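You operate a simulated robot arm through the tools that you are given. There is no shell and no other tool.

The job below is to be done with a simulated two-armed robot. You get a single attempt, and the scene is never put back.

JOB
Give the Drain jar 4 drops of Balancer and stir until even.
Fine: stand the jar on the stir plate and leave it there, park the teal spout again and switch the plate off; the jar is not moved while the plate runs, no drop goes beside, the purple dropper and the other jars stay. Set down upright: what you pick out.

It is judged by the outcome, as a careful person would: the job done as asked, and still so three seconds after it is handed in. It fails if anything else is knocked over, pushed out of place, dropped, spilled or broken.

ROBOT AND FRAMES
Two 7-joint arms with fingered hands on one trunk that stands fixed in place. Base frame: the origin is at the foot of the trunk, x ahead of it, y to its left, z up; the work surface is at about z = 780. Readings come in mm, degrees, newtons and seconds.
The left shoulder is at [93, 173, 1028], the right one opposite. With the tool pointing down near the work surface each hand reaches from about 420 to 840 mm from the base axis, measured 20 degrees to its own side. Payload 3.5 kg a hand.
The TCP of each hand is the grasp point between the finger pads, 25 mm short of the fingertips. In the tool frame z runs along the fingers and y along their closing line. The gripper opens to 88 mm. The gripper's body begins 29 mm behind the TCP. The gripper is a hand of 3 fingers: y runs from the thumb to the fingers, the wrist lies at [-13, -97, -162] in the tool frame, and closing takes about 1.5 s.
Orientation is that of the tool frame in the base frame, as [roll, pitch, yaw] about the fixed x, y, z axes, in that order (R = Rz(yaw) Ry(pitch) Rx(roll)). With the fingers straight down and the wrist toward the robot, the tool's x, y and z point along [0, 1, 0], [1, 0, 0] and [0, 0, -1] of the base frame.

CONTROLS
- The arms move only by the tool nudge_tool. It takes "left_motion", "right_motion" or both (then of equal length, played together; a hand with none holds still); each is a list of rows, each a list of 6 numbers: the shift along the base's x, y, z in mm, then the turn, a rotation vector about the base's x, y, z in degrees. In form: [[dx, dy, dz, rx, ry, rz], ...]. A call has 1 to 20 rows; each row shifts and turns the commanded pose from where the row before left it. "left_claw" and "right_claw" are, for a hand that has rows, the opening in per cent of the stroke, from 0 (shut) to 100 (fully open), set as the call begins (left out, the last holds). Rows are played at 5 a second. More than 50 mm and 8.6 degrees between two rows, or a gripper value outside its range, and nothing of the call is played. Where a pose cannot be reached the arm comes as near as it can. A force on the tool above 60 N (or 10 N above the force at the start of the call, whichever is more), or a blocked arm, ends the call early, and 0.2 s more pass. The fingers move at their own pace (about 72 mm/s each) and stop on an object; they squeeze with about 31 N. The grip force told is the motor's: it shows also when the fingers shut on nothing. Time passes only in rows, and 0.2 s behind the last, so rows that do not move let the fingers close. It gives the time, the measured TCP pose, the force on the tool (base axes), the opening and the grip force at its end, in the units of the frame above (readings bear some noise), with the torque about the TCP (base axes, N m) and any sound that the robot's microphone picked up, and new pictures: "pictures" is both (left out), scene, wrist or none (wrist: the cameras of the hands that moved).
- Cameras (640 x 400 px; columns grow to the right, rows downward): "scene" is now at [233.4, 44.7, 1272.3]; the picture's right is [0.49, -0.86, -0.14], its down [-0.45, -0.11, -0.89] and it looks along [0.75, 0.49, -0.44] (base axes); focal length 214 px, centre (320, 200). "left" rides on the left gripper at [-58, -85, -99] in its tool frame; the picture's right is [-0.67, -0.35, 0.66], its down [0.69, -0.63, 0.37] and it looks along [0.29, 0.69, 0.66] (tool axes); focal length 261 px, centre (320, 200). "right" rides on the right gripper at [58, -85, -99] in its tool frame; the picture's right is [-0.67, 0.35, -0.66], its down [-0.69, -0.63, 0.37] and it looks along [-0.29, 0.69, 0.66] (tool axes); focal length 261 px, centre (320, 200). There is no depth. A picture from a camera that has moved, and an enlarged one, comes with that camera's place and axes in the base frame and with its lens. The place of the scene camera against the robot may be out by one fixed shift of up to 12 mm in any direction.
- lift_body(by): slides the trunk up (or, below 0, down) by that many mm; the arms and the scene camera ride with it, the base frame stays. It gives what a move gives, with no picture.
- curl_fingers(index, middle, thumb_bend, thumb_turn, hand): sets how far each is bent, from 0 (flat) to 100 (curled in); at 30 the hand is open as for a grip, at 70 the pads meet at the TCP. One left out holds its place. A second passes; each finger stops where it meets its share of the squeeze, and holds until it gets a number again. A gripper value or a shape takes the hand back. It gives what a move gives, with no picture; readings hold the bend of each and the force on the fingers (four entries, about 0 where the hand has none), thumb and palm. thumb_turn goes from beside the hand (0) to across from the fingers (100), as for a grip.
- set_grasp(shape, hand): the hand has 3 fingers and takes this shape, open, in about a second: jaw (thumb against the fingers, like two jaws); tri (thumb and two fingers); tip (a fingertip pinch); poke (one finger out to press); point (the index stretched); flat (the hand flat); cup (the hand cupped); fist (a fist). The gripper value then closes the fingers along that shape, each until it touches; the sizes above hold for jaw. It gives what a move gives, with no picture.
- pan_tilt(pan, tilt): turns the head with the scene camera to pan (to the left, within 86 degrees either way) and tilt (down, from -29 to 69), counted from straight ahead of the robot. It gives what a move gives, and a new picture of the scene camera.
- close_up(camera, box): a new picture of the part [left, top, right, bottom] of that camera's present view, enlarged. It takes no simulated time.
- close_job(): hands the job in; it is judged then, once.

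Places have to be worked out from the pictures, the camera data and where the tool is seen. Open the grippers and draw the arms clear of the work before you hand the job in, unless the task says otherwise.

The tools are called after "Call:" as name(argument=value, ...) on one line, values as JSON. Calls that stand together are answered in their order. nudge_tool: Moves the arms, as the interface text tells. Its arguments: {"type":"object","properties":{"left_motion":{"type":"array","items":{"type":"array","items":{"type":"number"}}},"left_claw":{"type":"number"},"right_motion":{"type":"array","items":{"type":"array","items":{"type":"number"}}},"right_claw":{"type":"number"},"pictures":{"type":"string","enum":["both","scene","wrist","none"]}},"required":[]} The other tools are called the same way: lift_body (by) slides the trunk up or down; set_grasp (shape, hand) gives the hand a shape; curl_fingers (index, middle, thumb_bend, thumb_turn, hand) moves the fingers one by one; pan_tilt (pan, tilt) turns the head that bears the scene camera; close_up (camera, box) takes an enlarged picture of a part of a camera's view; close_job () hands the job in.

At the start:

```text
t: 0.0
left_tool_pos: [357.8, 430.3, 1209.9]
left_tcp_rot: [-180.0, -0.1, 90.0]
left_ft_force: [-0.5, -0.5, 0.6]
left_torque: [-0.01, 0.0, -0.01]
left_gripper_width: 87.8
left_finger_force: 0.2
left_shape: jaw
left_bend: [30.0, 30.0, 30.0, 98.0]
left_finger forces: [0.1, 0.0, 0.1, 0.1, 0.0, 0.0]
right_tool_pos: [401.2, 51.8, 1182.5]
right_tcp_rot: [-179.9, 0.0, 90.1]
right_ft_force: [0.1, -1.1, -0.4]
right_torque: [0.01, -0.02, 0.02]
right_gripper_width: 87.8
right_finger_force: 0.0
right_shape: jaw
right_bend: [30.0, 30.0, 30.0, 98.0]
right_finger forces: [0.1, 0.0, 0.0, 0.1, 0.1, 0.0]
trunk travel left (down, up): [-125.0, 330.0]
head pan, tilt: [30.4, 12.3]
```

scene: 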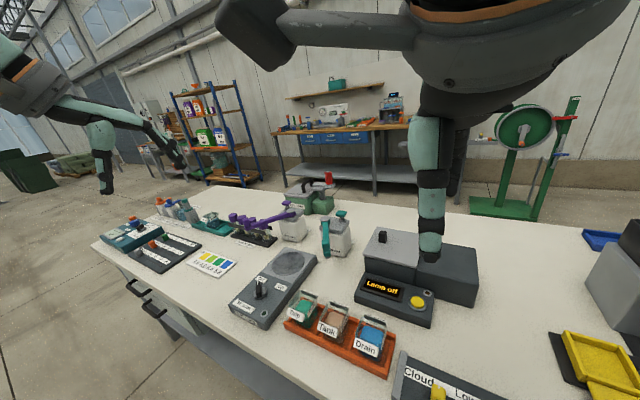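
right: 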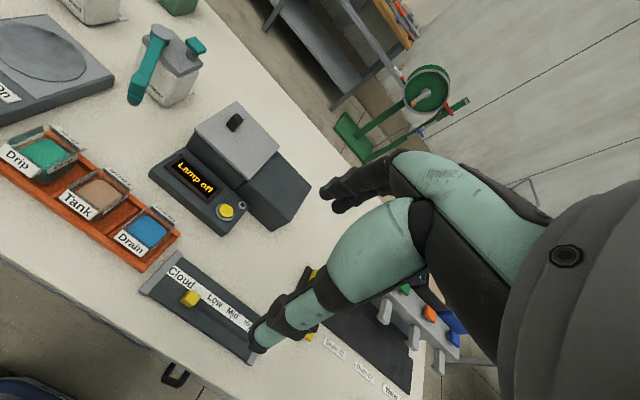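
left: 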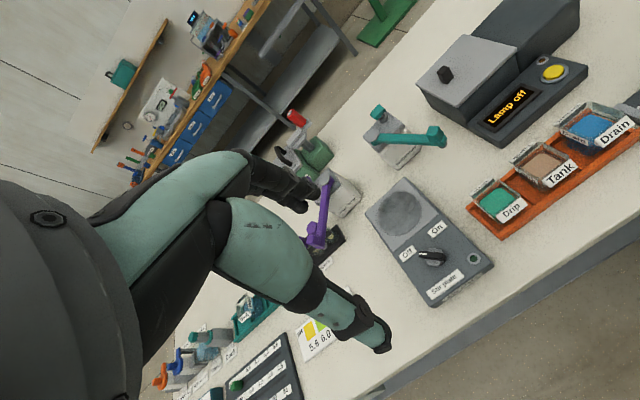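

I start by looking closely at the bench: the jars in the orange rack, the stir plate, the teal and purple droppers. I take enlarged views first.

Call:
close_up(camera="scene", box=[220, 170, 420, 295])

Call:
close_up(camera="scene", box=[220, 240, 420, 385])

Call:
close_up(camera="left", box=[300, 60, 640, 310])

Call:
close_up(camera="right", box=[0, 0, 260, 270])

Call:
close_up(camera="scene", box=[90, 180, 300, 290])

```text
3.20 times, centred on (320, 232) of scene
camera zoom: at [233.4, 44.7, 1272.3], right [0.49, -0.86, -0.14], down [-0.45, -0.11, -0.89], along [0.75, 0.49, -0.44], focal length 686 px, centre (320, 96)
```

zoom: 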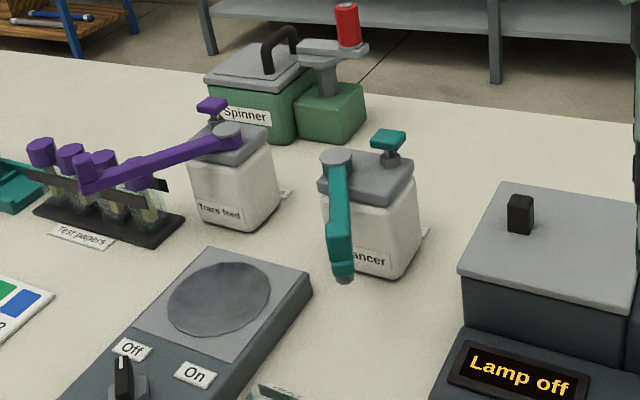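

```text
2.76 times, centred on (320, 312) of scene
camera zoom: at [233.4, 44.7, 1272.3], right [0.49, -0.86, -0.14], down [-0.45, -0.11, -0.89], along [0.75, 0.49, -0.44], focal length 592 px, centre (320, -110)
```

zoom: 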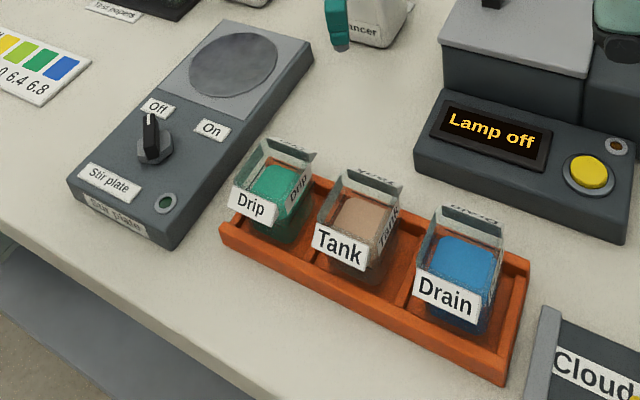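

```text
1.60 times, centred on (470, 185) of left
camera zoom: at [273.7, 371.8, 1308.7], right [-0.35, -0.67, -0.66], down [-0.63, 0.69, -0.37], along [0.69, 0.29, -0.66], focal length 417 px, centre (80, 224)
```

zoom: 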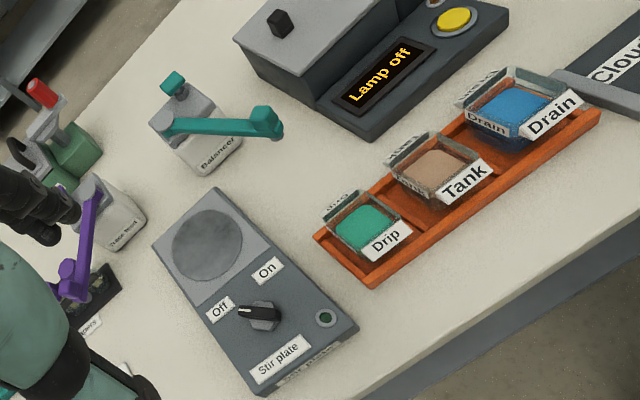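

```text
1.48 times, centred on (130, 135) of right
camera zoom: at [316.1, 108.7, 1281.9], right [0.35, -0.67, 0.66], down [-0.63, -0.69, -0.37], along [0.69, -0.28, -0.66], focal length 386 px, centre (602, 296)
```

zoom: 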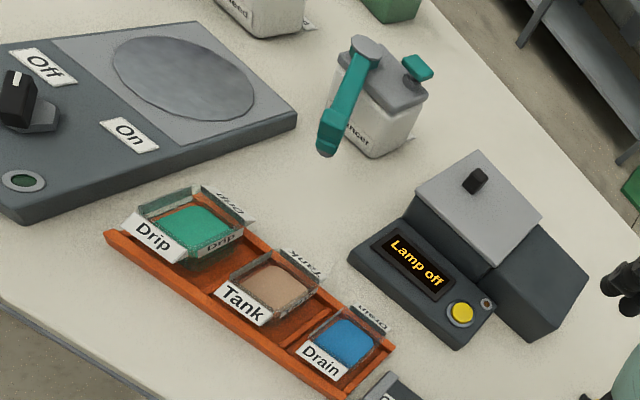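

```text
3.05 times, centred on (195, 235) of scene
camera zoom: at [233.4, 44.7, 1272.3], right [0.49, -0.86, -0.14], down [-0.45, -0.11, -0.89], along [0.75, 0.49, -0.44], focal length 654 px, centre (701, 93)
```

zoom: 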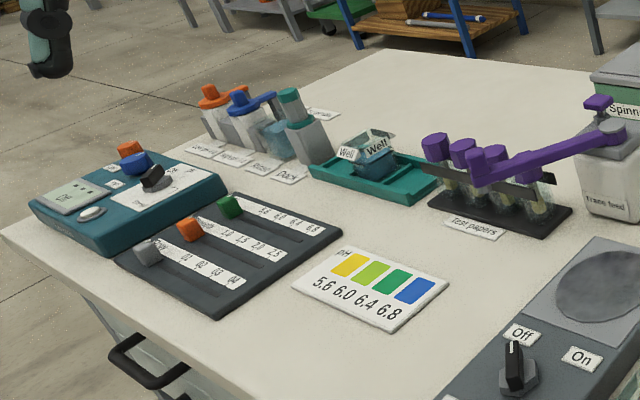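

The droppers have a swivelling spout and a push button on top. I look closer at the Drain jar, the teal dropper and the stir plate knob to read their shapes.

Call:
close_up(camera="scene", box=[340, 300, 410, 370])

Call:
close_up(camera="left", box=[530, 80, 640, 180])

Call:
close_up(camera="left", box=[350, 90, 460, 180])

Call:
close_up(camera="right", box=[100, 190, 200, 270])

Call:
close_up(camera="right", box=[110, 10, 220, 120])

Call:
close_up(camera="left", box=[360, 170, 500, 310])

```text
5.71 times, centred on (375, 335) of scene
camera zoom: at [233.4, 44.7, 1272.3], right [0.49, -0.86, -0.14], down [-0.45, -0.11, -0.89], along [0.75, 0.49, -0.44], focal length 1226 px, centre (6, -571)
```

zoom: 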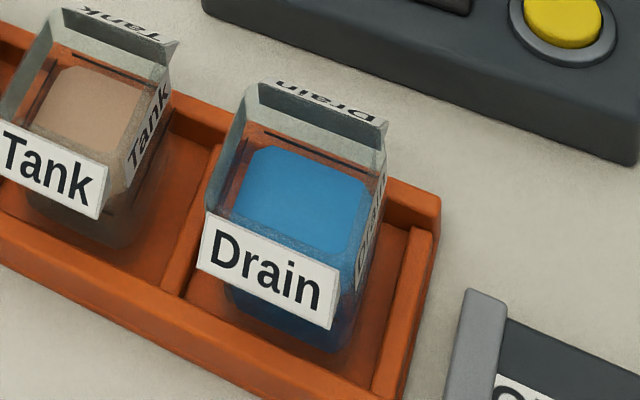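

```text
4.00 times, centred on (585, 130) of left
camera zoom: at [273.7, 371.8, 1308.7], right [-0.35, -0.67, -0.66], down [-0.63, 0.69, -0.37], along [0.69, 0.29, -0.66], focal length 1043 px, centre (-740, 480)
```

zoom: 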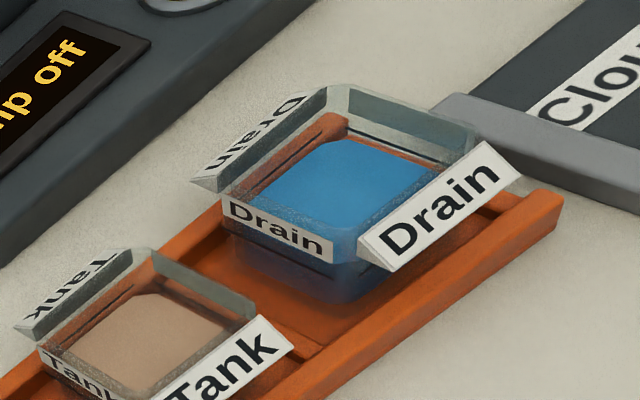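

```text
4.44 times, centred on (405, 135) of left
camera zoom: at [273.7, 371.8, 1308.7], right [-0.35, -0.67, -0.66], down [-0.63, 0.69, -0.37], along [0.69, 0.29, -0.66], focal length 1158 px, centre (-58, 489)
```

zoom: 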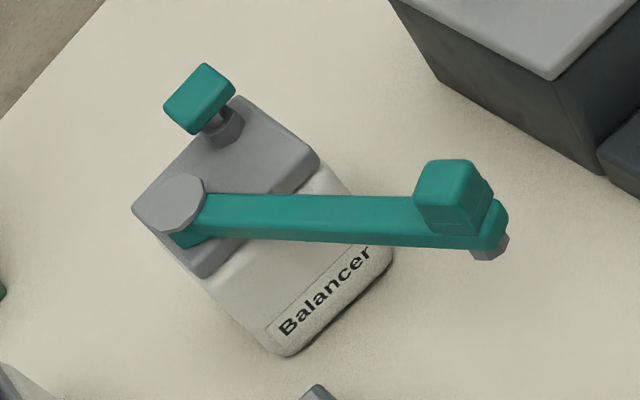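

```text
5.00 times, centred on (150, 230) of right
camera zoom: at [316.1, 108.7, 1281.9], right [0.35, -0.67, 0.66], down [-0.63, -0.69, -0.37], along [0.69, -0.28, -0.66], focal length 1303 px, centre (1170, 50)
```

zoom: 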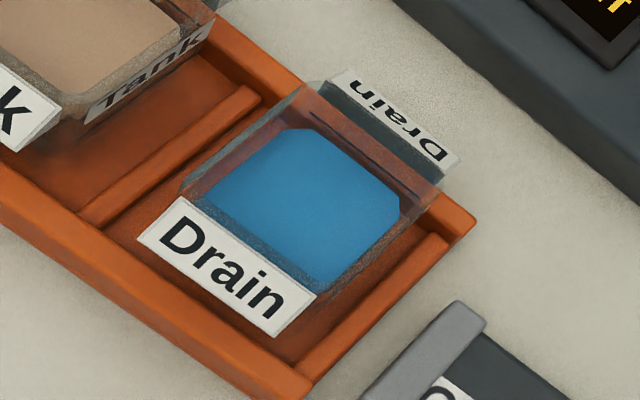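

```text
3.64 times, centred on (165, 65) of right
camera zoom: at [316.1, 108.7, 1281.9], right [0.35, -0.67, 0.66], down [-0.63, -0.69, -0.37], along [0.69, -0.28, -0.66], focal length 948 px, centre (884, 691)
```

zoom: 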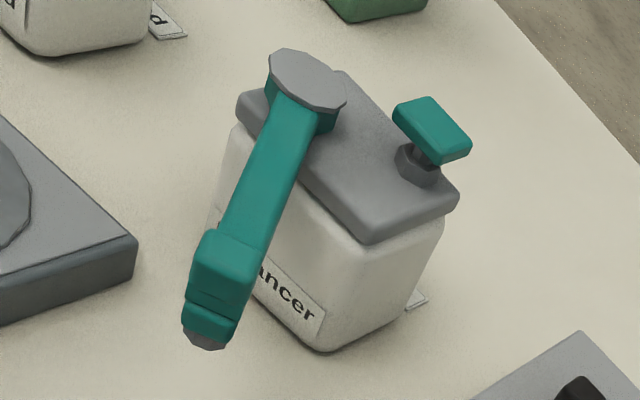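

```text
2.86 times, centred on (430, 240) of left
camera zoom: at [273.7, 371.8, 1308.7], right [-0.35, -0.67, -0.66], down [-0.63, 0.69, -0.37], along [0.69, 0.29, -0.66], focal length 745 px, centre (6, 86)
```

zoom: 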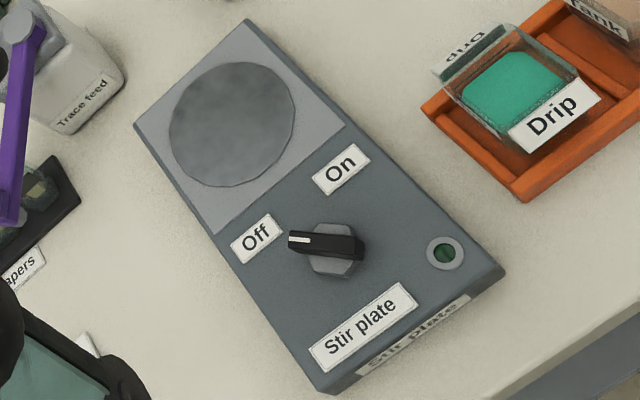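

The Drain jar (~46 mm square) sits near (471, 141) with flat ±y sides and flared label tabs front and back; the stir-plate disc is near (580, 440), the teal spout pivot near (712, 364) and its tip near (577, 290). I move the right arm aside and bring the left hand above the Drain jar, turned so it closes along y.

Call:
nudge_tool(left_motion=[[7.55, -19.3, -13.3, 0, 0, -6], [7.55, -19.3, -13.3, 0, 0, -6], [7.55, -19.3, -13.3, 0, 0, -6], [7.55, -19.3, -13.3, 0, 0, -6], [7.55, -19.3, -13.3, 0, 0, -6], [7.55, -19.3, -13.3, 0, 0, -6], [7.55, -19.3, -13.3, 0, 0, -6], [7.55, -19.3, -13.3, 0, 0, -6], [7.55, -19.3, -13.3, 0, 0, -6], [7.55, -19.3, -13.3, 0, 0, -6], [7.55, -19.3, -13.3, 0, 0, -6], [7.55, -19.3, -13.3, 0, 0, -6], [7.55, -19.3, -13.3, 0, 0, -6], [7.55, -19.3, -13.3, 0, 0, -6], [7.55, -19.3, -13.3, 0, 0, -6]], right_motion=[[0, -15, 0, 0, 0, 0], [0, -15, 0, 0, 0, 0], [0, -15, 0, 0, 0, 0], [0, -15, 0, 0, 0, 0], [0, -15, 0, 0, 0, 0], [0, -15, 0, 0, 0, 0], [0, -15, 0, 0, 0, 0], [0, -15, 0, 0, 0, 0], [0, -15, 0, 0, 0, 0], [0, -15, 0, 0, 0, 0], [0, -15, 0, 0, 0, 0], [0, -15, 0, 0, 0, 0], [0, -15, 0, 0, 0, 0], [0, -15, 0, 0, 0, 0], [0, -15, 0, 0, 0, 0]], pictures="both")

```text
t: 3.2
left_tool_pos: [470.1, 140.8, 1008.7]
left_tcp_rot: [-179.9, 0.0, 0.0]
left_ft_force: [0.4, -0.1, 0.8]
left_torque: [0.01, 0.03, 0.03]
left_gripper_width: 87.7
left_finger_force: 0.1
left_shape: jaw
left_bend: [30.0, 30.0, 30.0, 98.0]
left_finger forces: [0.1, 0.0, 0.0, 0.0, 0.0, 0.0]
right_tool_pos: [401.4, -173.3, 1181.4]
right_tcp_rot: [-179.8, 0.0, 90.1]
right_ft_force: [0.1, -0.4, 0.4]
right_torque: [0.03, -0.01, 0.0]
right_gripper_width: 87.7
right_finger_force: 0.1
right_shape: jaw
right_bend: [30.0, 30.0, 30.0, 98.0]
right_finger forces: [0.0, 0.1, 0.0, 0.0, 0.0, 0.0]
trunk travel left (down, up): [-125.0, 330.0]
head pan, tilt: [30.4, 12.3]
camera scene: at [234.4, 43.5, 1272.1], right [0.49, -0.86, -0.14], down [-0.45, -0.11, -0.89], along [0.75, 0.49, -0.44], focal length 214 px, centre (320, 200)
camera right: at [317.3, -116.4, 1281.3], right [0.35, -0.67, 0.65], down [-0.63, -0.69, -0.36], along [0.69, -0.28, -0.66], focal length 261 px, centre (320, 200)
camera left: at [413.7, 224.9, 1108.3], right [-0.67, 0.35, -0.66], down [0.69, 0.63, -0.37], along [0.28, -0.69, -0.66], focal length 261 px, centre (320, 200)
```

scene: 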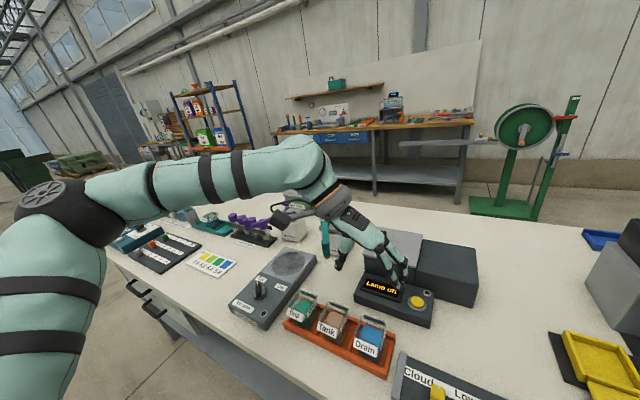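
right: 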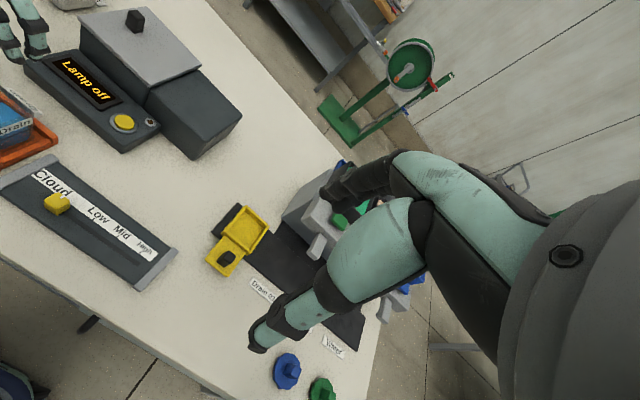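
left: 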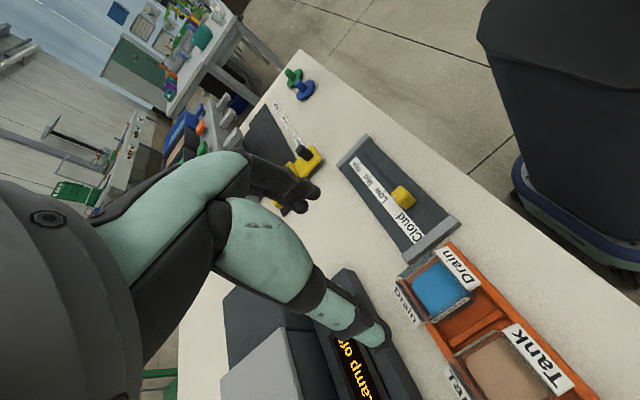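

The left hand hangs above the Drain jar, which its wrist camera sees at the lower right. I enlarge the jar to measure it.

Call:
close_up(camera="left", box=[380, 220, 540, 340])

Call:
close_up(camera="scene", box=[260, 200, 440, 380])

```text
3.33 times, centred on (460, 280) of left
camera zoom: at [413.7, 224.9, 1108.3], right [-0.67, 0.35, -0.66], down [0.69, 0.63, -0.37], along [0.28, -0.69, -0.66], focal length 869 px, centre (-147, -67)
```

zoom: 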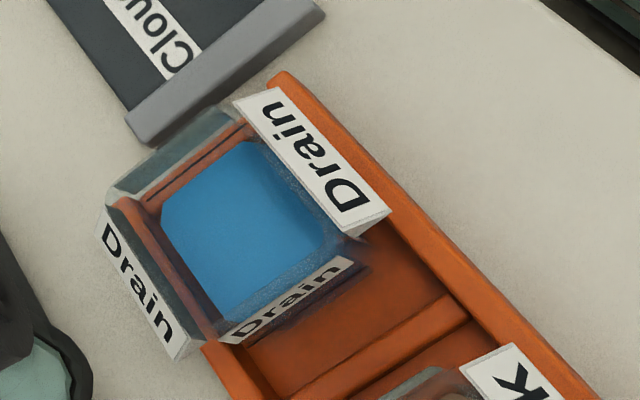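

```text
2.22 times, centred on (350, 290) of scene
camera zoom: at [234.4, 43.5, 1272.1], right [0.49, -0.86, -0.14], down [-0.45, -0.11, -0.89], along [0.75, 0.49, -0.44], focal length 477 px, centre (253, 0)
```

zoom: 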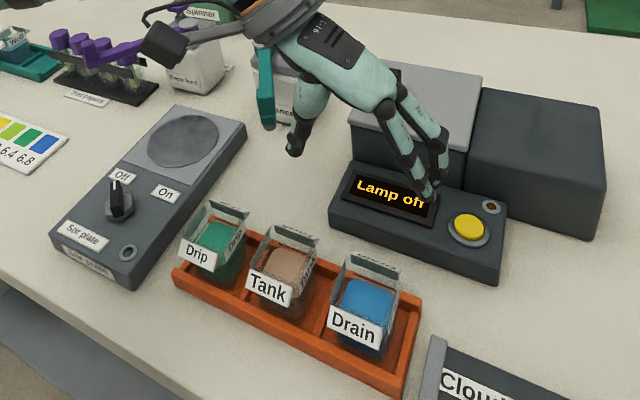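

The jar rim spans about x 445–493, y 118–165 at z≈840, with ~32 mm to the Tank jar. I narrow the opening to about 66 mm and descend part-way to check alignment.

Call:
nudge_tool(left_motion=[[0, 0.3, -18, 0, 0, 0], [0, 0.3, -18, 0, 0, 0], [0, 0, -18, 0, 0, 0], [0, 0, -18, 0, 0, 0], [0, 0, -18, 0, 0, 0], [0, 0, -18, 0, 0, 0], [0, 0, 0, 0, 0, 0], [0, 0, 0, 0, 0, 0]], left_claw=75, pictures="both")

Call:
close_up(camera="scene", box=[300, 260, 440, 380])

Call:
close_up(camera="left", box=[300, 200, 540, 400])

```text
t: 5.0
left_tool_pos: [469.8, 141.1, 902.0]
left_tcp_rot: [179.9, 0.2, 0.0]
left_ft_force: [0.4, 0.3, 0.0]
left_torque: [0.01, -0.01, -0.01]
left_gripper_width: 66.3
left_finger_force: 0.1
left_shape: jaw
left_bend: [27.0, 35.0, 54.0, 99.0]
left_finger forces: [0.1, 0.0, 0.1, 0.1, 0.0, 0.0]
right_tool_pos: [400.9, -172.3, 1183.0]
right_tcp_rot: [-179.9, 0.0, 90.1]
right_ft_force: [0.0, 0.8, 0.5]
right_torque: [0.0, -0.03, 0.01]
right_gripper_width: 87.7
right_finger_force: 0.0
right_shape: jaw
right_bend: [30.0, 30.0, 30.0, 98.0]
right_finger forces: [0.1, 0.1, 0.0, 0.0, 0.0, 0.0]
trunk travel left (down, up): [-125.0, 330.0]
head pan, tilt: [30.4, 12.3]
camera scene: at [233.5, 44.6, 1272.3], right [0.49, -0.86, -0.14], down [-0.45, -0.11, -0.89], along [0.75, 0.49, -0.44], focal length 214 px, centre (320, 200)
camera left: at [413.3, 225.3, 1001.2], right [-0.67, 0.35, -0.66], down [0.69, 0.63, -0.37], along [0.29, -0.69, -0.66], focal length 261 px, centre (320, 200)
```

scene: 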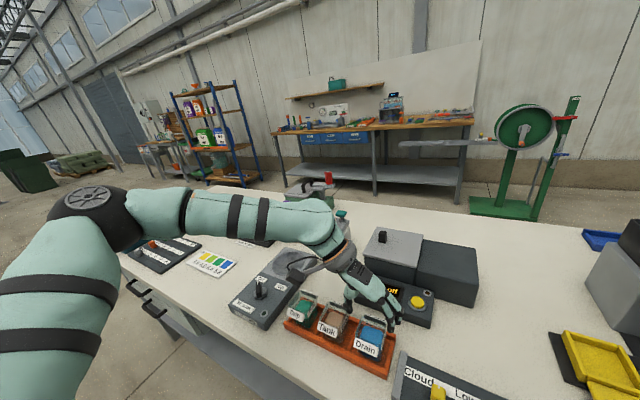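
left: 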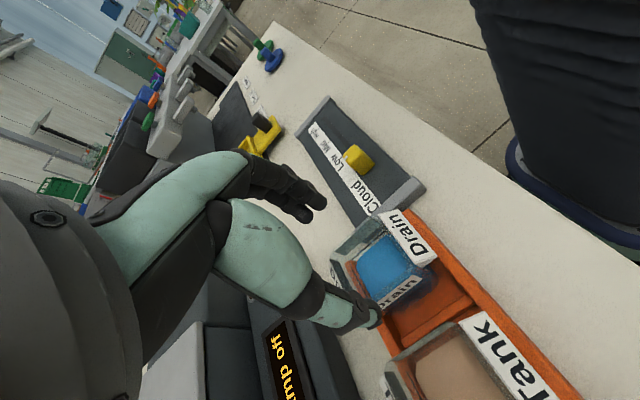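

```text
3.33 times, centred on (370, 320) of scene
camera zoom: at [233.5, 44.6, 1272.3], right [0.49, -0.86, -0.14], down [-0.45, -0.11, -0.89], along [0.75, 0.49, -0.44], focal length 715 px, centre (153, -200)
```

zoom: 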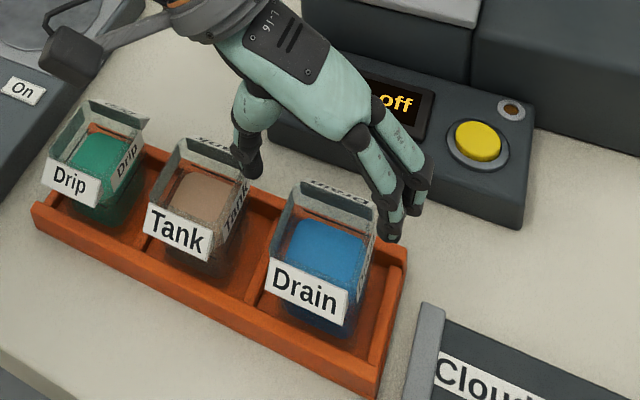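

```text
2.00 times, centred on (420, 300) of left
camera zoom: at [413.3, 225.3, 1001.2], right [-0.67, 0.35, -0.66], down [0.69, 0.63, -0.37], along [0.29, -0.69, -0.66], focal length 521 px, centre (120, 0)
```

zoom: 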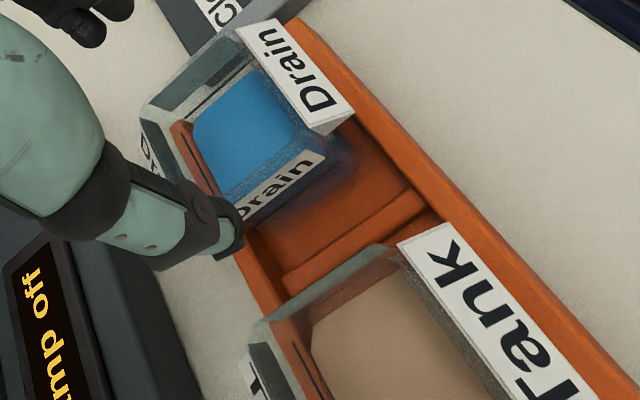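

The hand is centred on the jar with the thumb between Drain and Tank. I descend further to put the fingertips just below the rim and check clearances.

Call:
nudge_tool(left_motion=[[0, 0, -10, 0, 0, 0], [0, 0, -10, 0, 0, 0], [0, 0, -10, 0, 0, 0], [0, 0, -10, 0, 0, 0], [0, 0, 0, 0, 0, 0]], pictures="both")

Call:
close_up(camera="scene", box=[310, 280, 430, 380])

Call:
close_up(camera="left", box=[270, 160, 510, 360])

```text
t: 6.2
left_tool_pos: [470.3, 140.9, 862.1]
left_tcp_rot: [179.9, -0.1, 0.1]
left_ft_force: [0.7, 0.2, 0.7]
left_torque: [-0.01, 0.0, 0.01]
left_gripper_width: 66.1
left_finger_force: 0.0
left_shape: jaw
left_bend: [27.0, 35.0, 54.0, 99.0]
left_finger forces: [0.0, 0.0, 0.1, 0.0, 0.0, 0.0]
right_tool_pos: [400.2, -172.5, 1181.4]
right_tcp_rot: [-179.8, 0.1, 90.0]
right_ft_force: [-0.1, 0.2, -0.1]
right_torque: [0.02, 0.0, -0.01]
right_gripper_width: 87.5
right_finger_force: 0.0
right_shape: jaw
right_bend: [30.0, 30.0, 30.0, 98.0]
right_finger forces: [0.1, 0.0, 0.0, 0.1, 0.1, 0.1]
trunk travel left (down, up): [-125.0, 330.0]
head pan, tilt: [30.4, 12.3]
camera scene: at [233.3, 44.5, 1272.3], right [0.49, -0.86, -0.14], down [-0.45, -0.11, -0.89], along [0.75, 0.49, -0.44], focal length 214 px, centre (320, 200)
camera left: at [412.5, 224.5, 961.1], right [-0.67, 0.35, -0.66], down [0.68, 0.63, -0.37], along [0.29, -0.69, -0.66], focal length 261 px, centre (320, 200)
```

scene: 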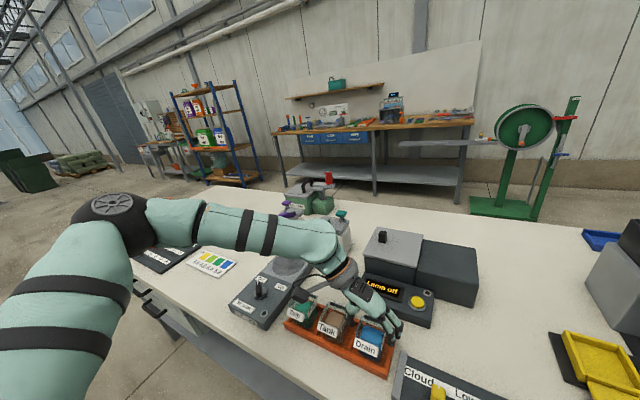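
left: 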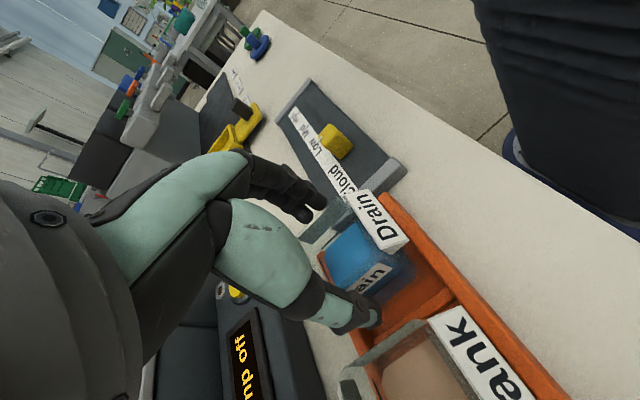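

```text
4.00 times, centred on (370, 330) of scene
camera zoom: at [233.3, 44.5, 1272.3], right [0.49, -0.86, -0.14], down [-0.45, -0.11, -0.89], along [0.75, 0.49, -0.44], focal length 858 px, centre (120, -320)
```

zoom: 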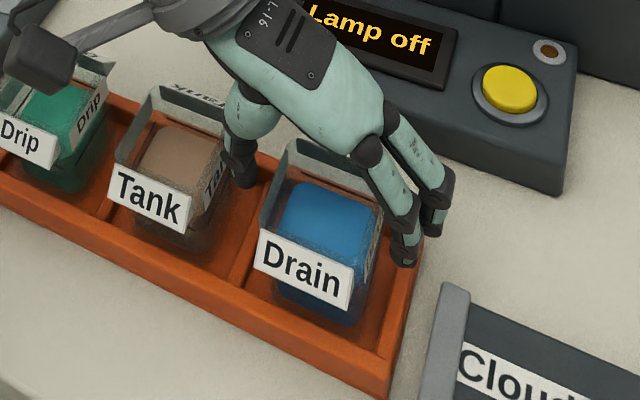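

```text
2.00 times, centred on (390, 260) of left
camera zoom: at [412.5, 224.5, 961.1], right [-0.67, 0.35, -0.66], down [0.68, 0.63, -0.37], along [0.29, -0.69, -0.66], focal length 521 px, centre (180, 80)
```

zoom: 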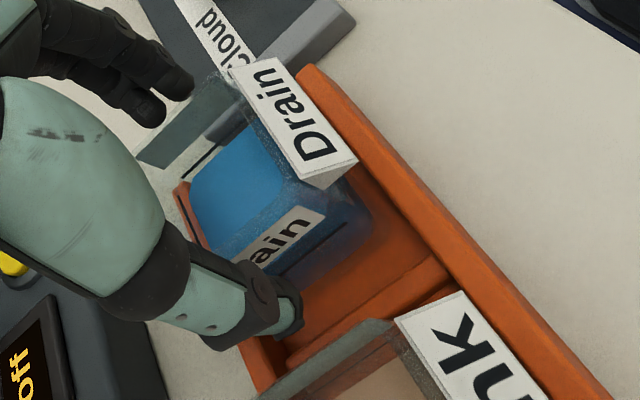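

The -y fingers would come down over the rack's end wall (inner edge about 9 mm from the jar), so I keep the tips above the wall top: I descend only to TCP z≈833, still well below the rim, watching for contact force.

Call:
nudge_tool(left_motion=[[0, 0, -6, 0, 0, 0], [0, 0, -6, 0, 0, 0], [0, 0, -6, 0, 0, 0], [0, 0, -6, 0, 0, 0], [0, 0, -5, 0, 0, 0], [0, 0, 0, 0, 0, 0]], pictures="both")

Call:
close_up(camera="scene", box=[310, 280, 430, 380])

Call:
close_up(camera="left", box=[270, 160, 510, 360])

```text
t: 7.6
left_tool_pos: [469.5, 141.5, 832.8]
left_tcp_rot: [180.0, 0.0, 0.0]
left_ft_force: [0.4, -0.7, 0.4]
left_torque: [-0.01, -0.01, 0.01]
left_gripper_width: 66.2
left_finger_force: 0.1
left_shape: jaw
left_bend: [27.0, 35.0, 54.0, 99.0]
left_finger forces: [0.0, 0.1, 0.0, 0.0, 0.1, 0.0]
right_tool_pos: [400.6, -172.2, 1181.8]
right_tcp_rot: [-179.9, -0.1, 90.1]
right_ft_force: [-0.5, -0.2, 0.1]
right_torque: [0.0, 0.02, -0.02]
right_gripper_width: 87.6
right_finger_force: 0.1
right_shape: jaw
right_bend: [30.0, 30.0, 30.0, 98.0]
right_finger forces: [0.1, 0.0, 0.0, 0.0, 0.0, 0.1]
trunk travel left (down, up): [-125.0, 330.0]
head pan, tilt: [30.4, 12.3]
camera scene: at [233.4, 44.5, 1272.3], right [0.49, -0.86, -0.14], down [-0.45, -0.11, -0.89], along [0.75, 0.49, -0.44], focal length 214 px, centre (320, 200)
camera left: at [412.7, 225.4, 932.0], right [-0.67, 0.35, -0.66], down [0.69, 0.63, -0.37], along [0.29, -0.69, -0.66], focal length 261 px, centre (320, 200)
```

scene: 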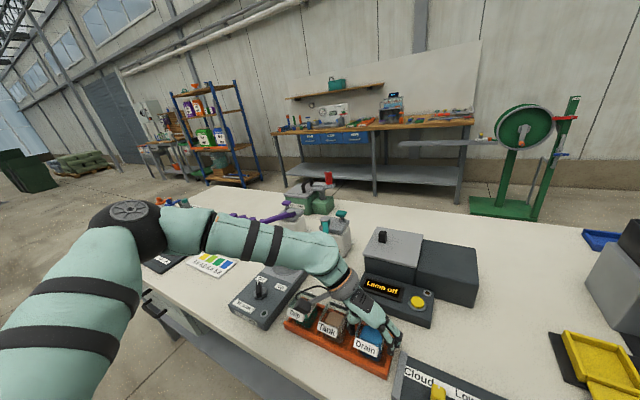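
left: 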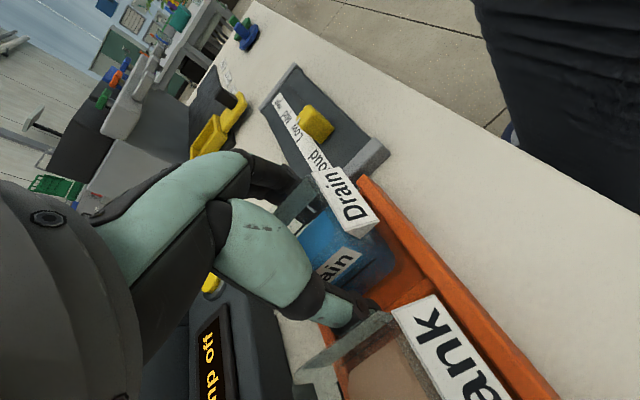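

```text
4.00 times, centred on (370, 330) of scene
camera zoom: at [233.4, 44.5, 1272.3], right [0.49, -0.86, -0.14], down [-0.45, -0.11, -0.89], along [0.75, 0.49, -0.44], focal length 858 px, centre (120, -320)
```

zoom: 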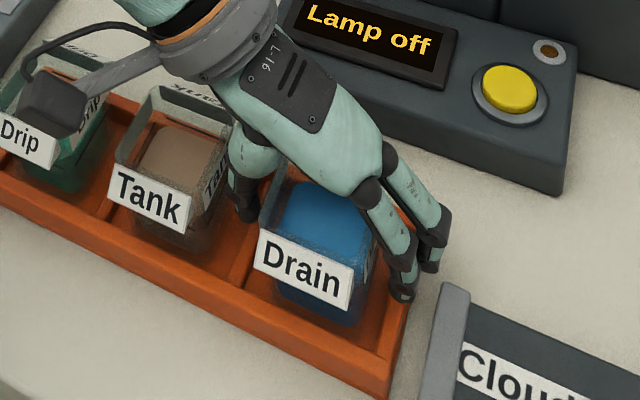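

```text
2.00 times, centred on (390, 260) of left
camera zoom: at [412.7, 225.4, 932.0], right [-0.67, 0.35, -0.66], down [0.69, 0.63, -0.37], along [0.29, -0.69, -0.66], focal length 521 px, centre (180, 80)
```

zoom: 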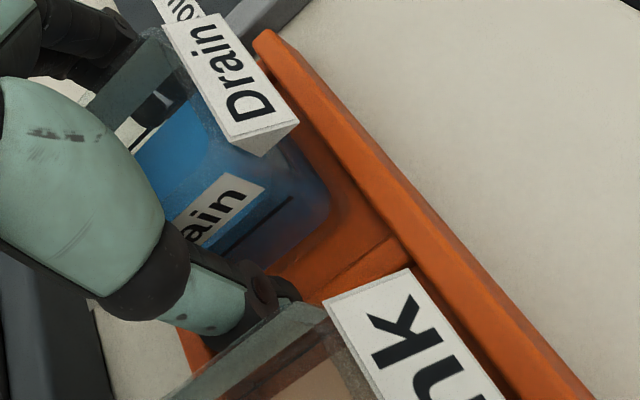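

No contact force so far and fingers straddle the jar. I close the fingers on the jar and let them settle.

Call:
nudge_tool(left_motion=[[0, 0, 0, 0, 0, 0], [0, 0, 0, 0, 0, 0], [0, 0, 0, 0, 0, 0], [0, 0, 0, 0, 0, 0], [0, 0, 0, 0, 0, 0], [0, 0, 0, 0, 0, 0], [0, 0, 0, 0, 0, 0]], left_claw=35, pictures="both")

Call:
close_up(camera="scene", box=[310, 280, 430, 380])

Call:
close_up(camera="left", box=[270, 160, 510, 360])

```text
t: 9.2
left_tool_pos: [470.7, 141.2, 833.0]
left_tcp_rot: [180.0, 0.0, 0.1]
left_ft_force: [-0.1, 0.1, -0.1]
left_torque: [0.01, 0.0, -0.02]
left_gripper_width: 43.6
left_finger_force: 31.3
left_shape: jaw
left_bend: [74.0, 45.0, 68.0, 100.0]
left_finger forces: [18.2, 10.0, 0.0, 0.1, 28.2, 0.0]
right_tool_pos: [400.3, -173.3, 1181.9]
right_tcp_rot: [-179.9, 0.0, 90.1]
right_ft_force: [0.7, -0.2, -0.5]
right_torque: [0.02, -0.02, 0.0]
right_gripper_width: 87.4
right_finger_force: 0.0
right_shape: jaw
right_bend: [30.0, 30.0, 30.0, 98.0]
right_finger forces: [0.1, 0.0, 0.0, 0.0, 0.1, 0.0]
trunk travel left (down, up): [-125.0, 330.0]
head pan, tilt: [30.4, 12.3]
camera scene: at [233.6, 44.6, 1272.2], right [0.49, -0.86, -0.14], down [-0.45, -0.11, -0.89], along [0.75, 0.49, -0.44], focal length 214 px, centre (320, 200)
camera left: at [412.8, 225.4, 931.9], right [-0.67, 0.35, -0.66], down [0.69, 0.63, -0.37], along [0.29, -0.69, -0.66], focal length 261 px, centre (320, 200)
```

scene: 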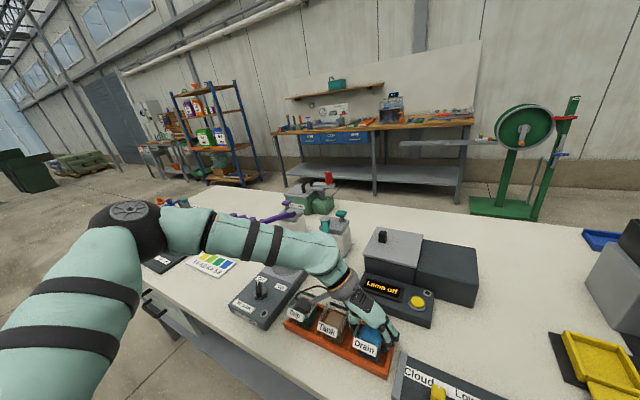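
left: 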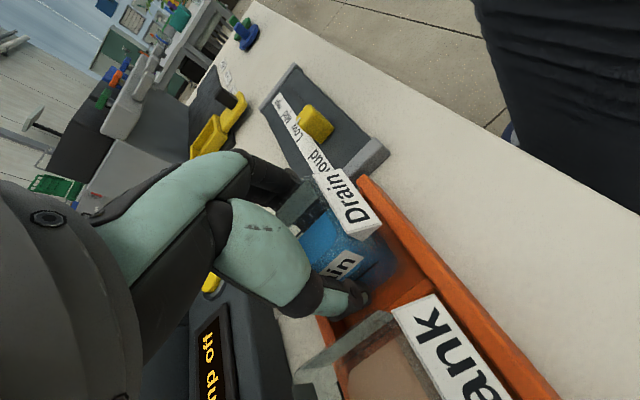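

```text
4.00 times, centred on (370, 330) of scene
camera zoom: at [233.6, 44.6, 1272.2], right [0.49, -0.86, -0.14], down [-0.45, -0.11, -0.89], along [0.75, 0.49, -0.44], focal length 858 px, centre (120, -320)
```

zoom: 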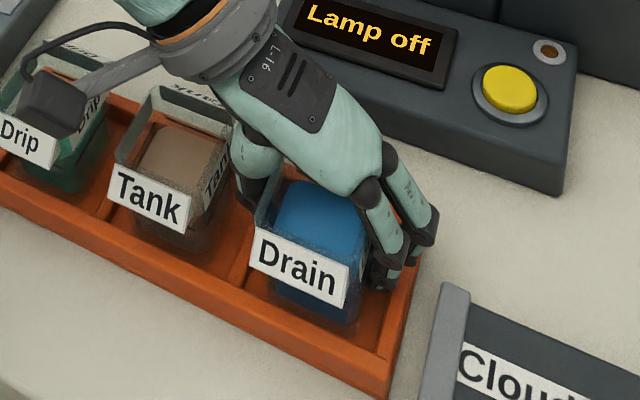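

```text
2.00 times, centred on (390, 260) of left
camera zoom: at [412.8, 225.4, 931.9], right [-0.67, 0.35, -0.66], down [0.69, 0.63, -0.37], along [0.29, -0.69, -0.66], focal length 521 px, centre (180, 80)
```

zoom: 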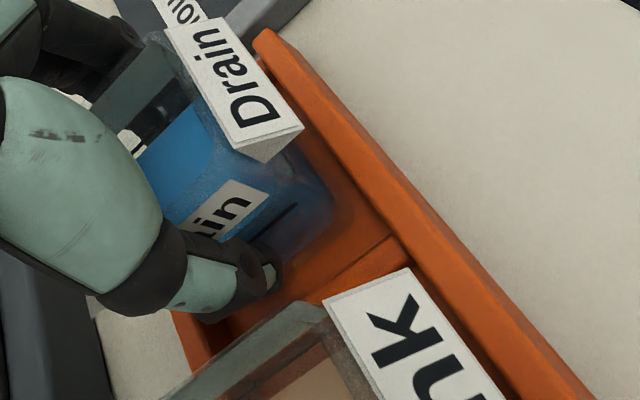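

The grip reads 31 N at 43.6 mm width, but the index shows more bend than the middle finger. I enlarge the fingers to see how they hold the jar before lifting.

Call:
close_up(camera="scene", box=[350, 300, 420, 360])

Call:
close_up(camera="right", box=[0, 40, 120, 180])

```text
6.67 times, centred on (385, 330) of scene
camera zoom: at [233.6, 44.6, 1272.2], right [0.49, -0.86, -0.14], down [-0.45, -0.11, -0.89], along [0.75, 0.49, -0.44], focal length 1430 px, centre (-113, -667)
```

zoom: 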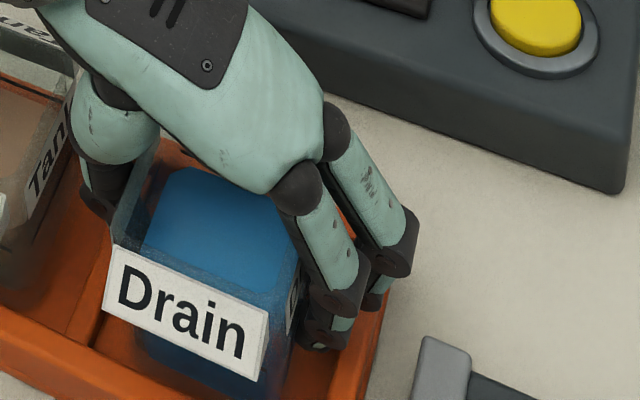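

```text
2.86 times, centred on (60, 110) of right
camera zoom: at [316.6, -115.3, 1281.8], right [0.35, -0.67, 0.65], down [-0.63, -0.69, -0.37], along [0.69, -0.28, -0.66], focal length 745 px, centre (1063, 457)
```

zoom: 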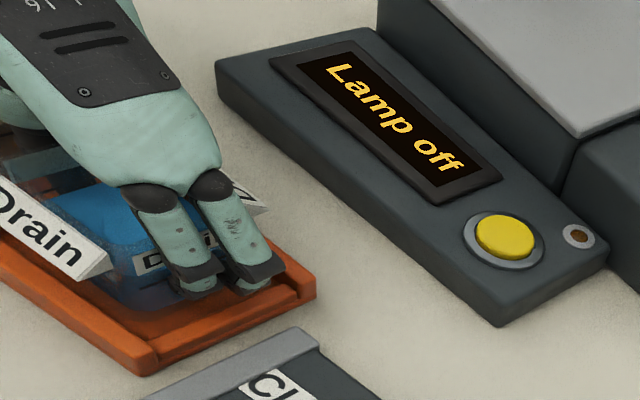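

The fingers hold the jar's flat side below the label tabs; grip looks sound. I lift slowly a short way to test.

Call:
nudge_tool(left_motion=[[0, 0, 2, 0, 0, 0], [0, 0, 4, 0, 0, 0], [0, 0, 5, 0, 0, 0], [0, 0, 5, 0, 0, 0], [0, 0, 4, 0, 0, 0], [0, 0, 2, 0, 0, 0], [0, 0, 0, 0, 0, 0]], pictures="both")

Call:
close_up(camera="scene", box=[310, 270, 430, 370])

Call:
close_up(camera="left", box=[270, 160, 510, 360])

```text
t: 10.8
left_tool_pos: [468.9, 141.0, 856.2]
left_tcp_rot: [-180.0, 0.0, 0.0]
left_ft_force: [0.0, 0.6, -1.1]
left_torque: [0.0, -0.02, 0.0]
left_gripper_width: 43.6
left_finger_force: 31.2
left_shape: jaw
left_bend: [74.0, 45.0, 68.0, 100.0]
left_finger forces: [18.2, 10.0, 0.0, 0.1, 28.2, 0.0]
right_tool_pos: [401.5, -172.3, 1181.6]
right_tcp_rot: [-180.0, 0.0, 90.1]
right_ft_force: [0.3, -0.2, -0.3]
right_torque: [-0.01, 0.02, -0.04]
right_gripper_width: 87.5
right_finger_force: 0.1
right_shape: jaw
right_bend: [30.0, 30.0, 30.0, 98.0]
right_finger forces: [0.1, 0.0, 0.0, 0.0, 0.1, 0.0]
trunk travel left (down, up): [-125.0, 330.0]
head pan, tilt: [30.4, 12.3]
camera scene: at [233.6, 44.6, 1272.2], right [0.49, -0.86, -0.14], down [-0.45, -0.11, -0.89], along [0.75, 0.49, -0.44], focal length 214 px, centre (320, 200)
camera left: at [412.8, 225.7, 955.0], right [-0.67, 0.35, -0.66], down [0.69, 0.63, -0.37], along [0.29, -0.69, -0.66], focal length 261 px, centre (320, 200)
```

scene: 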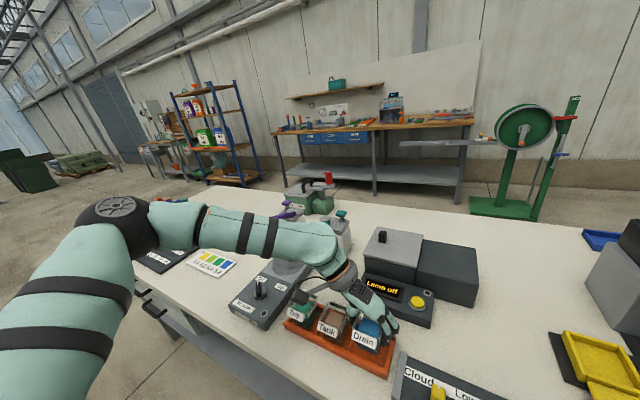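
left: 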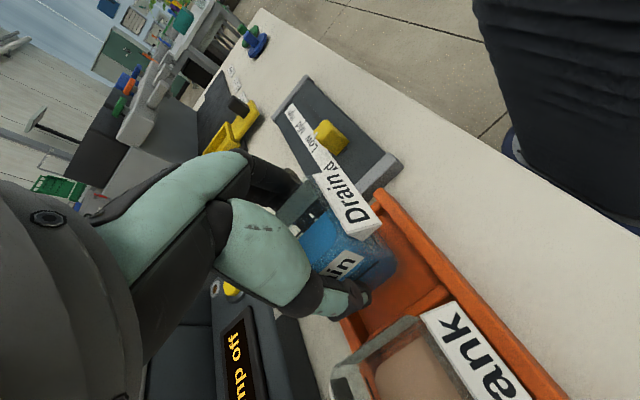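

```text
4.00 times, centred on (370, 320) of scene
camera zoom: at [233.6, 44.6, 1272.2], right [0.49, -0.86, -0.14], down [-0.45, -0.11, -0.89], along [0.75, 0.49, -0.44], focal length 858 px, centre (120, -280)
```

zoom: 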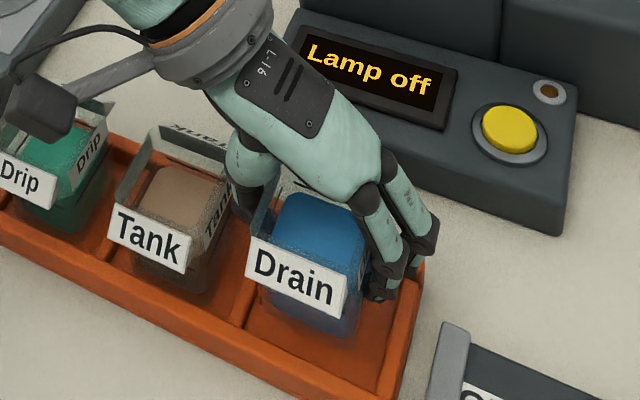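

```text
2.00 times, centred on (390, 260) of left
camera zoom: at [412.8, 225.7, 955.0], right [-0.67, 0.35, -0.66], down [0.69, 0.63, -0.37], along [0.29, -0.69, -0.66], focal length 521 px, centre (180, 80)
```

zoom: 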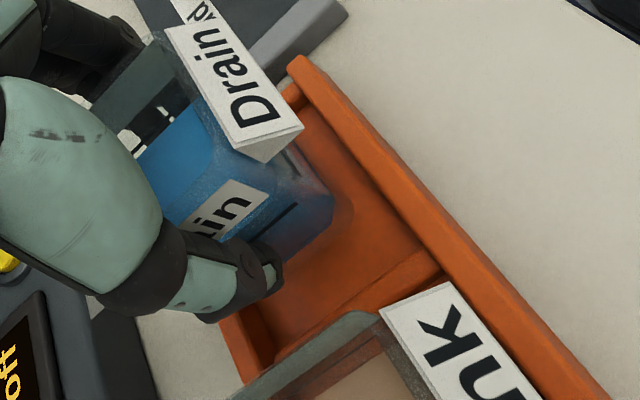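

The jar came up cleanly with the hand and level. I lift it clear of the rack and neighbouring jars, slowly.

Call:
nudge_tool(left_motion=[[0, 0, 3, 0, 0, 0], [0, 0, 6, 0, 0, 0], [0, 0, 9, 0, 0, 0], [0, 0, 10, 0, 0, 0], [0, 0, 10, 0, 0, 0], [0, 0, 10, 0, 0, 0], [0, 0, 10, 0, 0, 0], [0, 0, 10, 0, 0, 0], [0, 0, 9, 0, 0, 0], [0, 0, 6, 0, 0, 0], [0, 0, 3, 0, 0, 0], [0, 0, 0, 0, 0, 0]], pictures="both")

Call:
close_up(camera="scene", box=[240, 180, 440, 380])

```text
t: 13.4
left_tool_pos: [469.8, 142.7, 941.4]
left_tcp_rot: [-179.9, 0.0, 0.0]
left_ft_force: [0.2, 0.1, -1.5]
left_torque: [-0.01, 0.01, -0.01]
left_gripper_width: 43.5
left_finger_force: 30.3
left_shape: jaw
left_bend: [74.0, 45.0, 68.0, 100.0]
left_finger forces: [18.1, 9.9, 0.0, 0.0, 28.1, 0.1]
right_tool_pos: [400.3, -173.5, 1181.4]
right_tcp_rot: [-179.9, 0.0, 90.1]
right_ft_force: [-0.2, 0.3, 0.8]
right_torque: [0.01, 0.02, -0.03]
right_gripper_width: 87.5
right_finger_force: 0.1
right_shape: jaw
right_bend: [30.0, 30.0, 30.0, 98.0]
right_finger forces: [0.0, 0.0, 0.1, 0.1, 0.0, 0.1]
trunk travel left (down, up): [-125.0, 330.0]
head pan, tilt: [30.4, 12.3]
camera scene: at [233.6, 44.6, 1272.2], right [0.49, -0.86, -0.14], down [-0.45, -0.11, -0.89], along [0.75, 0.49, -0.44], focal length 214 px, centre (320, 200)
camera left: at [413.3, 226.3, 1040.7], right [-0.67, 0.35, -0.66], down [0.68, 0.63, -0.37], along [0.29, -0.69, -0.66], focal length 261 px, centre (320, 200)
```

scene: 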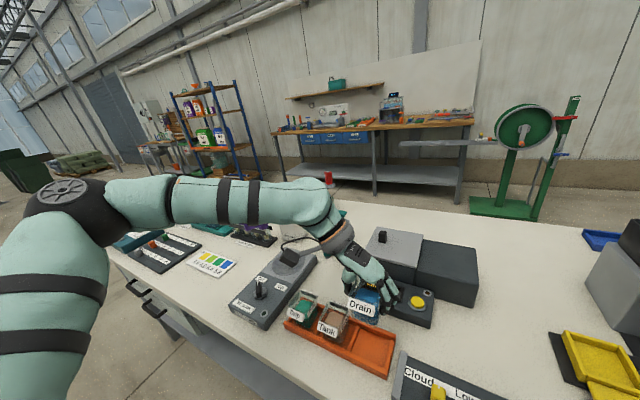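
left: 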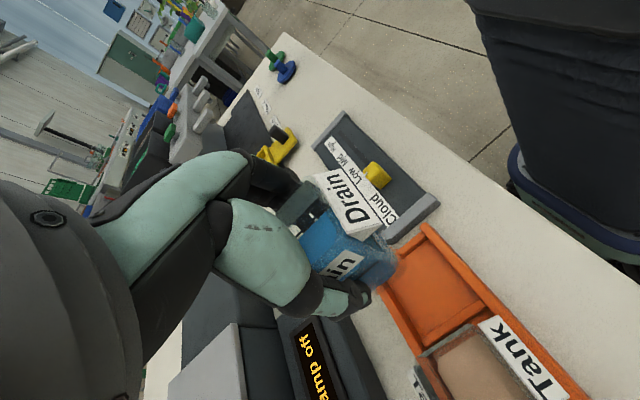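

```text
2.00 times, centred on (340, 280) of scene
camera zoom: at [233.6, 44.6, 1272.2], right [0.49, -0.86, -0.14], down [-0.45, -0.11, -0.89], along [0.75, 0.49, -0.44], focal length 429 px, centre (280, 40)
```

zoom: 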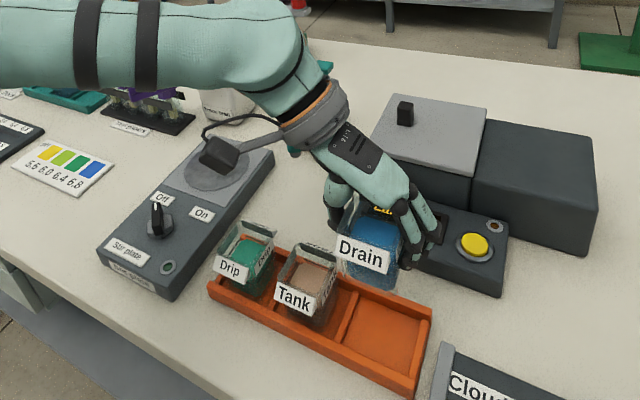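

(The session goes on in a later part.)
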